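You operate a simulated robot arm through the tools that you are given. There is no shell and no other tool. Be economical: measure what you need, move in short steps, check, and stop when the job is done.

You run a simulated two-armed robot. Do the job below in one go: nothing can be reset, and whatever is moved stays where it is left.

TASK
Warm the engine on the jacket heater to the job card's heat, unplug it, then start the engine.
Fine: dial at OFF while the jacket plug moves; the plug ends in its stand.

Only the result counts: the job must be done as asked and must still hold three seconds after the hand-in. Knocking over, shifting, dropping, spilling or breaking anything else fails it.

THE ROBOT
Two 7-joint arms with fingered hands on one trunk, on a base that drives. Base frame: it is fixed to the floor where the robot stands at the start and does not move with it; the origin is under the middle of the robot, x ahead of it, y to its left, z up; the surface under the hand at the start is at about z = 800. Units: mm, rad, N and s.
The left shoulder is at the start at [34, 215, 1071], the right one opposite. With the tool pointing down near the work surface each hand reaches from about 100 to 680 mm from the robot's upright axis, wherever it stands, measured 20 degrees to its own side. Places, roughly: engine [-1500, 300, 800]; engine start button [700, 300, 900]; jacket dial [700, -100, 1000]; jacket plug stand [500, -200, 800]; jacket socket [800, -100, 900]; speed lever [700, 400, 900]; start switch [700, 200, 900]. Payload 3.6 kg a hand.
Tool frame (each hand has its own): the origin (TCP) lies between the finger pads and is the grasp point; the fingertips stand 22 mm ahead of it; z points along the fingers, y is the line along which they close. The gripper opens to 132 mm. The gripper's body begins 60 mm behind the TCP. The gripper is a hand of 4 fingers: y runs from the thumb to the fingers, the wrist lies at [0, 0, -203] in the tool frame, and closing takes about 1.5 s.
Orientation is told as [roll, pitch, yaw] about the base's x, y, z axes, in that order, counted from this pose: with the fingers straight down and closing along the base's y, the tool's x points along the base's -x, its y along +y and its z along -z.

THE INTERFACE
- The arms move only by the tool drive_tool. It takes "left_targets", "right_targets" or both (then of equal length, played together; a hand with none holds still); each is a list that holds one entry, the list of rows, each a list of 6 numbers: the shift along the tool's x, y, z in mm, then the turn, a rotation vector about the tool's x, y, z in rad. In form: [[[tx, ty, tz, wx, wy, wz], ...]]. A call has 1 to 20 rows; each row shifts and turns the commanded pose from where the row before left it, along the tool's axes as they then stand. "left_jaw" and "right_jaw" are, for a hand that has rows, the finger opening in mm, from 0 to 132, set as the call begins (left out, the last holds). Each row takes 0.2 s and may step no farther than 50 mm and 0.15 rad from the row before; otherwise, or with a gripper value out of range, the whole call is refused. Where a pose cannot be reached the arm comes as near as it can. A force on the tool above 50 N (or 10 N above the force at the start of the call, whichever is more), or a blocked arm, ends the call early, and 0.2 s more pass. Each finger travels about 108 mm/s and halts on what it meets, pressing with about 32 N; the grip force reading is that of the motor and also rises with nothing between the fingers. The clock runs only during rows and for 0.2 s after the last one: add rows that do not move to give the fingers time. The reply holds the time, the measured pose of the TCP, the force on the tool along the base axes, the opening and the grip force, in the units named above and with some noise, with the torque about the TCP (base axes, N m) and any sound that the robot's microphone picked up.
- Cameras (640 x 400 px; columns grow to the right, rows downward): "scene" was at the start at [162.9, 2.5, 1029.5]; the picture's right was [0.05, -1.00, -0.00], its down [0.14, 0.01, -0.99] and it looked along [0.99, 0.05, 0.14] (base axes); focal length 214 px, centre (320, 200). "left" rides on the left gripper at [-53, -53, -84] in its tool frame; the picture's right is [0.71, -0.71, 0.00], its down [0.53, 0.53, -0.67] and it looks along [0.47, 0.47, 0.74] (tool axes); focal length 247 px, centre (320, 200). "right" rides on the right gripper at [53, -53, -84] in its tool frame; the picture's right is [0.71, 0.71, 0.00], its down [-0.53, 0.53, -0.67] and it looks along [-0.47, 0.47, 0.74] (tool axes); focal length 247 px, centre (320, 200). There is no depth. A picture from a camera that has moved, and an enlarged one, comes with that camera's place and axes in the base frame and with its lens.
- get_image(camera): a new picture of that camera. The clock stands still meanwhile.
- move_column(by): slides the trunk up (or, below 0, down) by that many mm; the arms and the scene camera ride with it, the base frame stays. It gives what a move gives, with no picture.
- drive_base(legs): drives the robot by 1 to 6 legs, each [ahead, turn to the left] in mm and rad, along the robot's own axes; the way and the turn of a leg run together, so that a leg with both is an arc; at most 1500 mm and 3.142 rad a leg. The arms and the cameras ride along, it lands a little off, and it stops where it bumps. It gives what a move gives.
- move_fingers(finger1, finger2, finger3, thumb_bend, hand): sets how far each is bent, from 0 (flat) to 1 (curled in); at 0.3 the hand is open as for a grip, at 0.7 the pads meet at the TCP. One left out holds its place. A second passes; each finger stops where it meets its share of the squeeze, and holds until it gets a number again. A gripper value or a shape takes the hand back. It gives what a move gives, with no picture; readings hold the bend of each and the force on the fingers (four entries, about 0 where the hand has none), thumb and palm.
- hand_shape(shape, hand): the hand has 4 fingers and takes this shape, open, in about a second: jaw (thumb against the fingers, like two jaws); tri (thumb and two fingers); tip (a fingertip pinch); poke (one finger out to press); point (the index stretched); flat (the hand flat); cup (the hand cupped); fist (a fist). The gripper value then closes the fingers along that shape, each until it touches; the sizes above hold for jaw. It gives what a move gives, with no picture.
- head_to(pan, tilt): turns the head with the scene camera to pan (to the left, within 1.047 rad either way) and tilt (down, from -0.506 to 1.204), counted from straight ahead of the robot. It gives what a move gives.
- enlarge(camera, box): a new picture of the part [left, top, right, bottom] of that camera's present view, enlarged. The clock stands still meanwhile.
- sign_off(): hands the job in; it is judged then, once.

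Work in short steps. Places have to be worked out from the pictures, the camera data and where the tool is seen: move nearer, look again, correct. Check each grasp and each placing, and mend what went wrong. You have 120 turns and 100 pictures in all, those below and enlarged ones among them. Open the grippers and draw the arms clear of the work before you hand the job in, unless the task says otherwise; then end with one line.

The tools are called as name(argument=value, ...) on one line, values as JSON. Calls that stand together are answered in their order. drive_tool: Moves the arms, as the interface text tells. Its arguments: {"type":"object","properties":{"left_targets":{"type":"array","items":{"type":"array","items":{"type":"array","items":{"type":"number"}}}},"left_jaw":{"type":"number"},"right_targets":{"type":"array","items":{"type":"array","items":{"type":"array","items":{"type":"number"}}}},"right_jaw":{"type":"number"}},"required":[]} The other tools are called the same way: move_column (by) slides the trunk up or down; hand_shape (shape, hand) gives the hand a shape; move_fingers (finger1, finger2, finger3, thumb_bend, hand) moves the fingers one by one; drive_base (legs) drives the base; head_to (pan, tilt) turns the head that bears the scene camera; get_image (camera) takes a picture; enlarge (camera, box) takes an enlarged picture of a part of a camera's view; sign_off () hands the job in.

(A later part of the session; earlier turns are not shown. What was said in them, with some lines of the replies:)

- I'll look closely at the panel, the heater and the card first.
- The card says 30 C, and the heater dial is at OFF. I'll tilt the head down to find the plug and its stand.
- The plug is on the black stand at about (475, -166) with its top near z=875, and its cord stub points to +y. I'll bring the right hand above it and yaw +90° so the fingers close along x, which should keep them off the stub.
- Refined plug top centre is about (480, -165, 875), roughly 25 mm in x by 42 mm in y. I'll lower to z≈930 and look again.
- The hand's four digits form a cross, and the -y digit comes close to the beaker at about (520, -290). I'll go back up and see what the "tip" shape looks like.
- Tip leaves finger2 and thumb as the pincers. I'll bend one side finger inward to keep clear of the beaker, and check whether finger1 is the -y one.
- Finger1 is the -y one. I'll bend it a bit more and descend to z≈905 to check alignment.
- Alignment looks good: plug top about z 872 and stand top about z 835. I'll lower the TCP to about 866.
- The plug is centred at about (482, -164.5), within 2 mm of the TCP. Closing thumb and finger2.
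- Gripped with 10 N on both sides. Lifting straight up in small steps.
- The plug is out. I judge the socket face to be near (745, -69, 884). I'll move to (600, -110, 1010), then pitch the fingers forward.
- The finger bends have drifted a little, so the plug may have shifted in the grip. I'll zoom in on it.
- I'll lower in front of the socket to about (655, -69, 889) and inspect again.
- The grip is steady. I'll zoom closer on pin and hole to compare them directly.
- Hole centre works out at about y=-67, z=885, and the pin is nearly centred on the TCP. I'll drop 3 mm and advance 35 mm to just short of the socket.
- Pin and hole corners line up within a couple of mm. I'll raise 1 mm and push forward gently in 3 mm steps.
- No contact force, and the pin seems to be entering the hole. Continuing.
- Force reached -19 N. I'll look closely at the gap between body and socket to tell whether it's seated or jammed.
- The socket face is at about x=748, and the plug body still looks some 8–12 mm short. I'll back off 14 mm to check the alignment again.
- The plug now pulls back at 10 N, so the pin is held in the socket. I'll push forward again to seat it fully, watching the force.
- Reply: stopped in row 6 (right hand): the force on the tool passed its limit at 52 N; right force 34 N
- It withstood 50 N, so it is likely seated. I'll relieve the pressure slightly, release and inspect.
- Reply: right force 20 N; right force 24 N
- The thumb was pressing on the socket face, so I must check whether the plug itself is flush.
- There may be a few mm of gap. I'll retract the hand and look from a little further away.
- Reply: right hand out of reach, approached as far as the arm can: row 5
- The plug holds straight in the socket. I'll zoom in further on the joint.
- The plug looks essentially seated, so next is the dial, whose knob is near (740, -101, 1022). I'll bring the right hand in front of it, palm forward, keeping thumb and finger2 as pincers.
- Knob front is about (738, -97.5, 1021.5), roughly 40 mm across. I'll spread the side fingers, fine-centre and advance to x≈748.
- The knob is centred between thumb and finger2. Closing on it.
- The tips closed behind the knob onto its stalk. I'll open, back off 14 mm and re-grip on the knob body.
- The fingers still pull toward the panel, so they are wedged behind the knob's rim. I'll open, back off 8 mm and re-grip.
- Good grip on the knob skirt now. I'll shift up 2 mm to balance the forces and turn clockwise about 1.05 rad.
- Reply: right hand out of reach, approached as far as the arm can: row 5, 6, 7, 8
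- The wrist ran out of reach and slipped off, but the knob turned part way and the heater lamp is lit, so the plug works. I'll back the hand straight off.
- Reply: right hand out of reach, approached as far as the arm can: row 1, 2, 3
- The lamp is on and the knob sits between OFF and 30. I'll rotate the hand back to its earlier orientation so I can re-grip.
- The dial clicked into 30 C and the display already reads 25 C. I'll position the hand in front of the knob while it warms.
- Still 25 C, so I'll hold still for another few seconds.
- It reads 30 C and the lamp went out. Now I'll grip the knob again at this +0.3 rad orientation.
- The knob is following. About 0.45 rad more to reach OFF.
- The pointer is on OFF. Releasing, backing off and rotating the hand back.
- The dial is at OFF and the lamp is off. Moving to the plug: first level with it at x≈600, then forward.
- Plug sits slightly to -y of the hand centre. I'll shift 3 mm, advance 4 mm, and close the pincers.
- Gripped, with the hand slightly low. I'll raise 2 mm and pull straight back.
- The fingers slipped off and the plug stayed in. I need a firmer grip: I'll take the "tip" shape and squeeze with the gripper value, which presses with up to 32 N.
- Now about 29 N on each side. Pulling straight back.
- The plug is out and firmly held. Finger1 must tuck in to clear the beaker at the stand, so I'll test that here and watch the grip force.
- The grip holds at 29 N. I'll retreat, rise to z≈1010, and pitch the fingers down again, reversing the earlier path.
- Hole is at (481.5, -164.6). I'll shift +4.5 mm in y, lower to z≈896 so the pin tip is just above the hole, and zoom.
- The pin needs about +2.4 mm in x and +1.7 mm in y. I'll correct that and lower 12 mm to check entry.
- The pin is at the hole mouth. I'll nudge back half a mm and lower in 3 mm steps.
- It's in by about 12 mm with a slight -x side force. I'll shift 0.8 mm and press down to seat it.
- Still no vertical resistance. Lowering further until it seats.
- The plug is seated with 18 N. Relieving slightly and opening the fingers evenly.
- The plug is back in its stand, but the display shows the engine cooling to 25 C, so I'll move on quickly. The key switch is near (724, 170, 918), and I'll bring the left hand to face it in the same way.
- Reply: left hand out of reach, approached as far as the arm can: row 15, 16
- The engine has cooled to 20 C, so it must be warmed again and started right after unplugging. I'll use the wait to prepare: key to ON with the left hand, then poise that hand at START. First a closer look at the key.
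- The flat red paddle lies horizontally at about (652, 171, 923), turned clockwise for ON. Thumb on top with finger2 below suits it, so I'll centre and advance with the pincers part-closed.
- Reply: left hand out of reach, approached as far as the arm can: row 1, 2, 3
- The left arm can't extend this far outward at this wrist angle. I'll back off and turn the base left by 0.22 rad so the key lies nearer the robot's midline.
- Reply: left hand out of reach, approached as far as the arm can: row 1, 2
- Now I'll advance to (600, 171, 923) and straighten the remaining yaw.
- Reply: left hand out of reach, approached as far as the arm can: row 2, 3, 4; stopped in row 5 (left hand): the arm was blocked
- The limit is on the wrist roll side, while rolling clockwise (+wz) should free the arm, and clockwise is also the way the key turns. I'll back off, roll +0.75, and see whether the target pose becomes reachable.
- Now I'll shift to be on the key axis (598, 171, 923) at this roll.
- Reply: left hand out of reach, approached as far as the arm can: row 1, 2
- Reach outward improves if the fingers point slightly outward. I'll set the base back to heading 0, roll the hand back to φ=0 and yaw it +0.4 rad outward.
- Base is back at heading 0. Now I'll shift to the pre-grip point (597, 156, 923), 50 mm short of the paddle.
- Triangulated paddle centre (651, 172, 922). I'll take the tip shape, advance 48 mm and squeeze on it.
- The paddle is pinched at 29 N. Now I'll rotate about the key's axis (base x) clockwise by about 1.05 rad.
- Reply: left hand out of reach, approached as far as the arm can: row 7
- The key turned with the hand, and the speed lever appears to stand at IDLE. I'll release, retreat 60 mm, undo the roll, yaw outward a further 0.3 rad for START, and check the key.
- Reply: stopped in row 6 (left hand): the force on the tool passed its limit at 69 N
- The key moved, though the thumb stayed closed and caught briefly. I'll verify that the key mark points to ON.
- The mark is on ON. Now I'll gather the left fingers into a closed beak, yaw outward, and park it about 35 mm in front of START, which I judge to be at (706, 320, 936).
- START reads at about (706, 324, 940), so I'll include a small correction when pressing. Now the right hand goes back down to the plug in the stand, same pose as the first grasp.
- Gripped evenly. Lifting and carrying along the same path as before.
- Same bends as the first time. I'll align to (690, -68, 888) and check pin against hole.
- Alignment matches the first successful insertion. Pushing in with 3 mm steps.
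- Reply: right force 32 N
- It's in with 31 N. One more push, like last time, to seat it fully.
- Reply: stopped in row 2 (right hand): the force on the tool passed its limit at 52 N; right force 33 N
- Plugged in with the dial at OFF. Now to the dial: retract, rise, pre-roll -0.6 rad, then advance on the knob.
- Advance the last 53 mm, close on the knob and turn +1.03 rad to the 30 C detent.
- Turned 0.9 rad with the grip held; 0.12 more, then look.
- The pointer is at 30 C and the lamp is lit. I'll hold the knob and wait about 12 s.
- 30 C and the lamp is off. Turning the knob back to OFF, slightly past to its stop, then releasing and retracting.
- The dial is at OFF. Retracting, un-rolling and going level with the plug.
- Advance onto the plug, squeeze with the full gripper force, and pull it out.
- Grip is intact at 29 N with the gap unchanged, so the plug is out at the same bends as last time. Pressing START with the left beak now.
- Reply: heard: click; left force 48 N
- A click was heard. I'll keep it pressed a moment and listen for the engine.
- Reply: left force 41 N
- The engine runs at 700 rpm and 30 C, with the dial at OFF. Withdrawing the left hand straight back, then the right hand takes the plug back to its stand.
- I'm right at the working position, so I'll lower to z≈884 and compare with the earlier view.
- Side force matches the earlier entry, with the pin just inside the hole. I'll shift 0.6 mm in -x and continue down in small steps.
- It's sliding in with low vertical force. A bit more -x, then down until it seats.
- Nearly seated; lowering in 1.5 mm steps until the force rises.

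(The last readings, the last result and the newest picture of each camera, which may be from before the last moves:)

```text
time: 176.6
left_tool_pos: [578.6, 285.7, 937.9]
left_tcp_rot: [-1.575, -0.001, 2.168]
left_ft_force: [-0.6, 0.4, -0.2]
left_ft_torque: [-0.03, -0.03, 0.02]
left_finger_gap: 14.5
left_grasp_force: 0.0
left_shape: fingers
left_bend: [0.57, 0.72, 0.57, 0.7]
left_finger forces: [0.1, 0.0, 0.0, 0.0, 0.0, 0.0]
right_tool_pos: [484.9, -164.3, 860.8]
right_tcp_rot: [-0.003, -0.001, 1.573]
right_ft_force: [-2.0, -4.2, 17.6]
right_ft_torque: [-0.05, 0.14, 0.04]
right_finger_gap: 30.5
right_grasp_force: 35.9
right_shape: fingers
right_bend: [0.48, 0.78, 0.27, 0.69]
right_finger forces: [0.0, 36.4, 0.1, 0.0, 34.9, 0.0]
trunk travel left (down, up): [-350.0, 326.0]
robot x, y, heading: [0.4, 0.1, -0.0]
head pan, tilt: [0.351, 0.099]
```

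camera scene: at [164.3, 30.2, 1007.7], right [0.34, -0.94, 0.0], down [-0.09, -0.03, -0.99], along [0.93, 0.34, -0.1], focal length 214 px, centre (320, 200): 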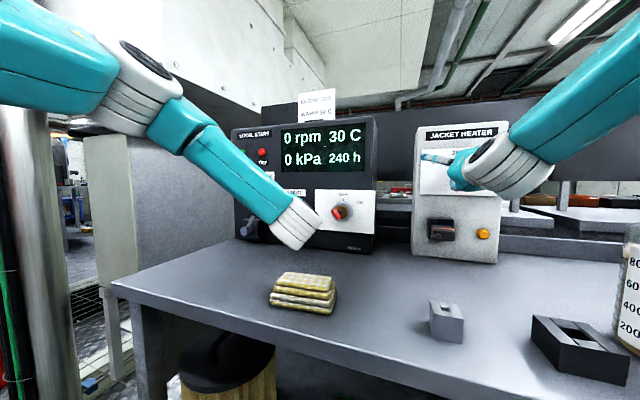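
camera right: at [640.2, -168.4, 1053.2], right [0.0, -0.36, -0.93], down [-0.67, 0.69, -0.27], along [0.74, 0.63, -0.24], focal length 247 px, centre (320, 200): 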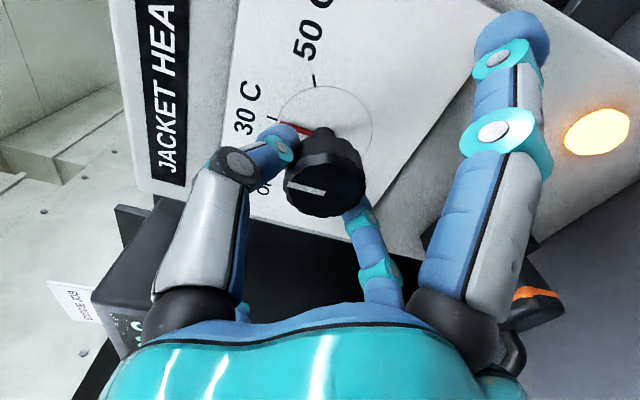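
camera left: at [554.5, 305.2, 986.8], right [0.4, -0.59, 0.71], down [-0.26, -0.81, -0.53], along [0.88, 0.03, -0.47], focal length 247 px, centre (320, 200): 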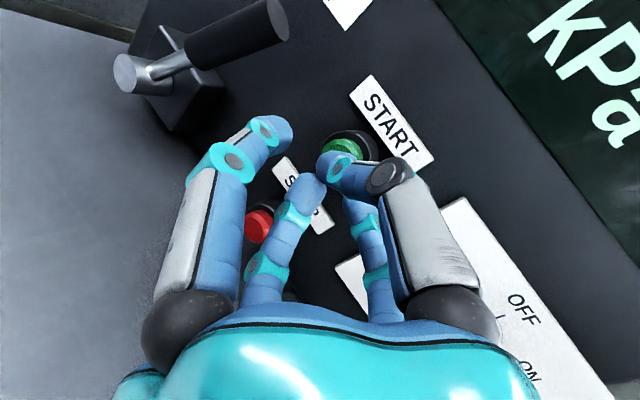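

Seated at z=860.8 with 17.6 N, the same as last time. Releasing as before and rising clear; I'll also back the left hand off further and open it.

drive_tool(right_targets=[[[0, 0, -2, 0, 0, 0], [0, 0, 0, 0, 0, 0]]])

move_fingers(hand="right", finger2=0.6, thumb_bend=0.53)

move_fingers(hand="right", finger2=0.38, thumb_bend=0.35)

drive_tool(right_targets=[[[0, 0, -20, 0, 0, 0], [0, 0, -40, 0, 0, 0], [0, 0, -45, 0, 0, 0], [0, 0, -45, 0, 0, 0], [0, 0, -45, 0, 0, 0]]])

drive_tool(left_targets=[[[0, 0, -40, 0, 0, 0], [0, -30, -30, 0, 0, 0], [0, -30, 0, 0, 0, 0]]])

hand_shape(hand="left", shape="jaw")

head_to(pan=0.0, tilt=0.2)

get_image(camera="scene")

```text
time: 177.2
left_tool_pos: [578.8, 285.7, 937.6]
left_tcp_rot: [-1.575, -0.001, 2.168]
left_ft_force: [-0.6, 0.6, 1.4]
left_ft_torque: [0.0, -0.01, -0.03]
left_finger_gap: 14.4
left_grasp_force: 0.0
left_shape: fingers
left_bend: [0.57, 0.72, 0.57, 0.7]
left_finger forces: [0.1, 0.0, 0.0, 0.0, 0.0, 0.1]
right_tool_pos: [484.3, -163.5, 861.7]
right_tcp_rot: [0.0, 0.002, 1.573]
right_ft_force: [-1.2, -4.3, 12.8]
right_ft_torque: [-0.04, 0.06, 0.05]
right_finger_gap: 30.6
right_grasp_force: 35.4
right_shape: fingers
right_bend: [0.48, 0.78, 0.27, 0.69]
right_finger forces: [0.0, 35.5, 0.1, 0.0, 34.6, 0.0]
trunk travel left (down, up): [-350.0, 326.0]
robot x, y, heading: [-3.2, 0.1, -0.002]
head pan, tilt: [0.351, 0.099]
```

```text
time: 178.2
left_tool_pos: [578.9, 285.6, 936.4]
left_tcp_rot: [-1.571, -0.001, 2.17]
left_ft_force: [-0.5, -0.6, -0.4]
left_ft_torque: [-0.02, -0.01, -0.01]
left_finger_gap: 14.4
left_grasp_force: 0.1
left_shape: fingers
left_bend: [0.57, 0.72, 0.57, 0.7]
left_finger forces: [0.1, 0.1, 0.1, 0.0, 0.1, 0.0]
right_tool_pos: [485.2, -165.6, 862.0]
right_tcp_rot: [-0.001, -0.001, 1.576]
right_ft_force: [-2.3, 1.4, 5.4]
right_ft_torque: [0.04, 0.13, -0.05]
right_finger_gap: 40.2
right_grasp_force: 2.9
right_shape: fingers
right_bend: [0.48, 0.59, 0.27, 0.53]
right_finger forces: [0.0, 6.0, 0.1, 0.0, 0.0, 0.1]
trunk travel left (down, up): [-350.0, 326.0]
robot x, y, heading: [3.2, -1.4, 0.0]
head pan, tilt: [0.351, 0.099]
```

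```text
time: 179.2
left_tool_pos: [578.6, 285.8, 936.6]
left_tcp_rot: [-1.572, 0.001, 2.167]
left_ft_force: [-0.5, 0.1, 0.5]
left_ft_torque: [0.0, -0.02, 0.03]
left_finger_gap: 14.2
left_grasp_force: 0.0
left_shape: fingers
left_bend: [0.57, 0.72, 0.57, 0.7]
left_finger forces: [0.1, 0.0, 0.1, 0.0, 0.0, 0.1]
right_tool_pos: [484.8, -163.8, 861.3]
right_tcp_rot: [-0.001, 0.003, 1.575]
right_ft_force: [0.1, -0.4, -0.7]
right_ft_torque: [-0.01, -0.03, 0.02]
right_finger_gap: 62.7
right_grasp_force: 0.0
right_shape: fingers
right_bend: [0.48, 0.38, 0.27, 0.35]
right_finger forces: [0.0, 0.1, 0.0, 0.1, 0.0, 0.0]
trunk travel left (down, up): [-350.0, 326.0]
robot x, y, heading: [0.4, 0.1, -0.0]
head pan, tilt: [0.351, 0.099]
```

```text
time: 180.4
left_tool_pos: [578.9, 286.1, 937.9]
left_tcp_rot: [-1.571, 0.0, 2.168]
left_ft_force: [-0.9, 0.3, 0.0]
left_ft_torque: [-0.01, -0.02, -0.01]
left_finger_gap: 14.1
left_grasp_force: 0.2
left_shape: fingers
left_bend: [0.57, 0.72, 0.57, 0.7]
left_finger forces: [0.0, 0.0, 0.0, 0.0, 0.0, 0.0]
right_tool_pos: [483.8, -164.7, 1059.9]
right_tcp_rot: [0.0, 0.001, 1.573]
right_ft_force: [0.4, -0.5, 1.0]
right_ft_torque: [-0.03, -0.01, 0.0]
right_finger_gap: 62.7
right_grasp_force: 0.0
right_shape: fingers
right_bend: [0.48, 0.38, 0.27, 0.35]
right_finger forces: [0.0, 0.1, 0.0, 0.1, 0.0, 0.0]
trunk travel left (down, up): [-350.0, 326.0]
robot x, y, heading: [3.6, 1.9, 0.001]
head pan, tilt: [0.351, 0.099]
```

```text
time: 181.2
left_tool_pos: [520.0, 247.5, 997.3]
left_tcp_rot: [-1.574, -0.002, 2.169]
left_ft_force: [-0.1, -0.6, -0.3]
left_ft_torque: [0.0, 0.02, 0.03]
left_finger_gap: 14.3
left_grasp_force: 0.1
left_shape: fingers
left_bend: [0.57, 0.72, 0.57, 0.7]
left_finger forces: [0.0, 0.1, 0.0, 0.1, 0.1, 0.0]
right_tool_pos: [483.9, -164.5, 1058.4]
right_tcp_rot: [0.003, 0.002, 1.575]
right_ft_force: [0.2, -0.1, -0.6]
right_ft_torque: [-0.01, 0.02, 0.01]
right_finger_gap: 62.8
right_grasp_force: 0.1
right_shape: fingers
right_bend: [0.48, 0.38, 0.27, 0.35]
right_finger forces: [0.1, 0.0, 0.0, 0.0, 0.1, 0.1]
trunk travel left (down, up): [-350.0, 326.0]
robot x, y, heading: [1.1, -0.2, 0.0]
head pan, tilt: [0.351, 0.099]
```

```text
time: 182.1
left_tool_pos: [521.9, 248.1, 997.0]
left_tcp_rot: [-1.572, 0.0, 2.166]
left_ft_force: [-0.9, -0.5, -0.6]
left_ft_torque: [-0.03, 0.01, 0.01]
left_finger_gap: 131.8
left_grasp_force: 0.2
left_shape: jaw
left_bend: [0.3, 0.3, 0.3, 0.3]
left_finger forces: [0.1, 0.0, 0.0, 0.1, 0.0, 0.1]
right_tool_pos: [482.1, -164.9, 1059.8]
right_tcp_rot: [-0.001, 0.002, 1.574]
right_ft_force: [0.5, -0.2, -0.5]
right_ft_torque: [0.01, 0.0, -0.01]
right_finger_gap: 62.6
right_grasp_force: 0.1
right_shape: fingers
right_bend: [0.48, 0.38, 0.27, 0.35]
right_finger forces: [0.0, 0.1, 0.0, 0.0, 0.1, 0.0]
trunk travel left (down, up): [-350.0, 326.0]
robot x, y, heading: [1.0, -1.4, 0.005]
head pan, tilt: [0.351, 0.099]
```

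```text
time: 182.9
left_tool_pos: [520.7, 247.3, 997.5]
left_tcp_rot: [-1.575, -0.001, 2.168]
left_ft_force: [-0.4, 0.4, 0.8]
left_ft_torque: [-0.01, 0.0, 0.01]
left_finger_gap: 132.0
left_grasp_force: 0.0
left_shape: jaw
left_bend: [0.3, 0.3, 0.3, 0.3]
left_finger forces: [0.0, 0.0, 0.0, 0.1, 0.0, 0.1]
right_tool_pos: [483.6, -164.9, 1058.9]
right_tcp_rot: [0.0, 0.002, 1.575]
right_ft_force: [0.1, 0.3, -0.3]
right_ft_torque: [-0.01, -0.01, 0.0]
right_finger_gap: 62.7
right_grasp_force: 0.1
right_shape: fingers
right_bend: [0.48, 0.38, 0.27, 0.35]
right_finger forces: [0.0, 0.0, 0.1, 0.0, 0.1, 0.0]
trunk travel left (down, up): [-350.0, 326.0]
robot x, y, heading: [3.9, -2.2, -0.002]
head pan, tilt: [0.0, 0.201]
```

```text
0 pictures are left
camera scene: at [171.1, -1.1, 998.3], right [0.0, -1.0, 0.0], down [-0.2, 0.0, -0.98], along [0.98, 0.0, -0.2], focal length 214 px, centre (320, 200)
```

scene: 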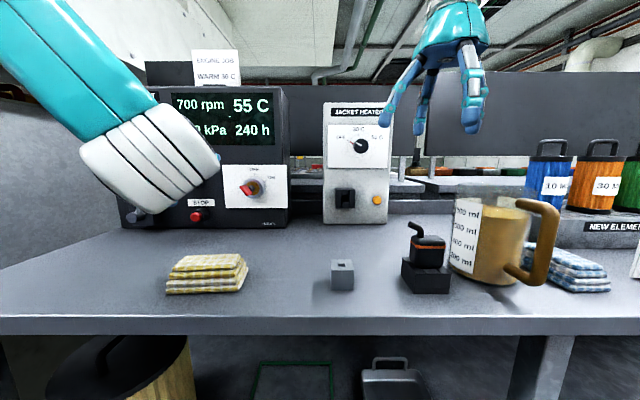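

The engine runs steadily at 700 rpm, now warming itself to 55 C. The dial is at OFF, the plug sits in its stand and the beaker is undisturbed. I'll open the right hand fully, clear of everything, and hand the job in.

hand_shape(hand="right", shape="jaw")

sign_off()

```text
time: 183.8
left_tool_pos: [520.4, 248.3, 997.9]
left_tcp_rot: [-1.571, 0.001, 2.168]
left_ft_force: [-0.3, -0.3, -1.1]
left_ft_torque: [0.0, -0.02, -0.02]
left_finger_gap: 132.0
left_grasp_force: 0.1
left_shape: jaw
left_bend: [0.3, 0.3, 0.3, 0.3]
left_finger forces: [0.0, 0.0, 0.1, 0.0, 0.1, 0.0]
right_tool_pos: [483.5, -164.4, 1058.8]
right_tcp_rot: [0.0, 0.001, 1.573]
right_ft_force: [0.6, 0.0, -0.4]
right_ft_torque: [0.0, -0.02, 0.0]
right_finger_gap: 132.0
right_grasp_force: 0.1
right_shape: jaw
right_bend: [0.3, 0.3, 0.3, 0.3]
right_finger forces: [0.0, 0.1, 0.0, 0.0, 0.1, 0.0]
trunk travel left (down, up): [-350.0, 326.0]
robot x, y, heading: [-1.1, -1.2, 0.005]
head pan, tilt: [0.0, 0.201]
```

```text
The job is handed in.
```

The engine was warmed to 30 C on the jacket heater (twice, because it cooled to 20 C after the first warm-up), unplugged with the dial at OFF and started; it was running at 700 rpm at hand-in, with the plug back in its stand.
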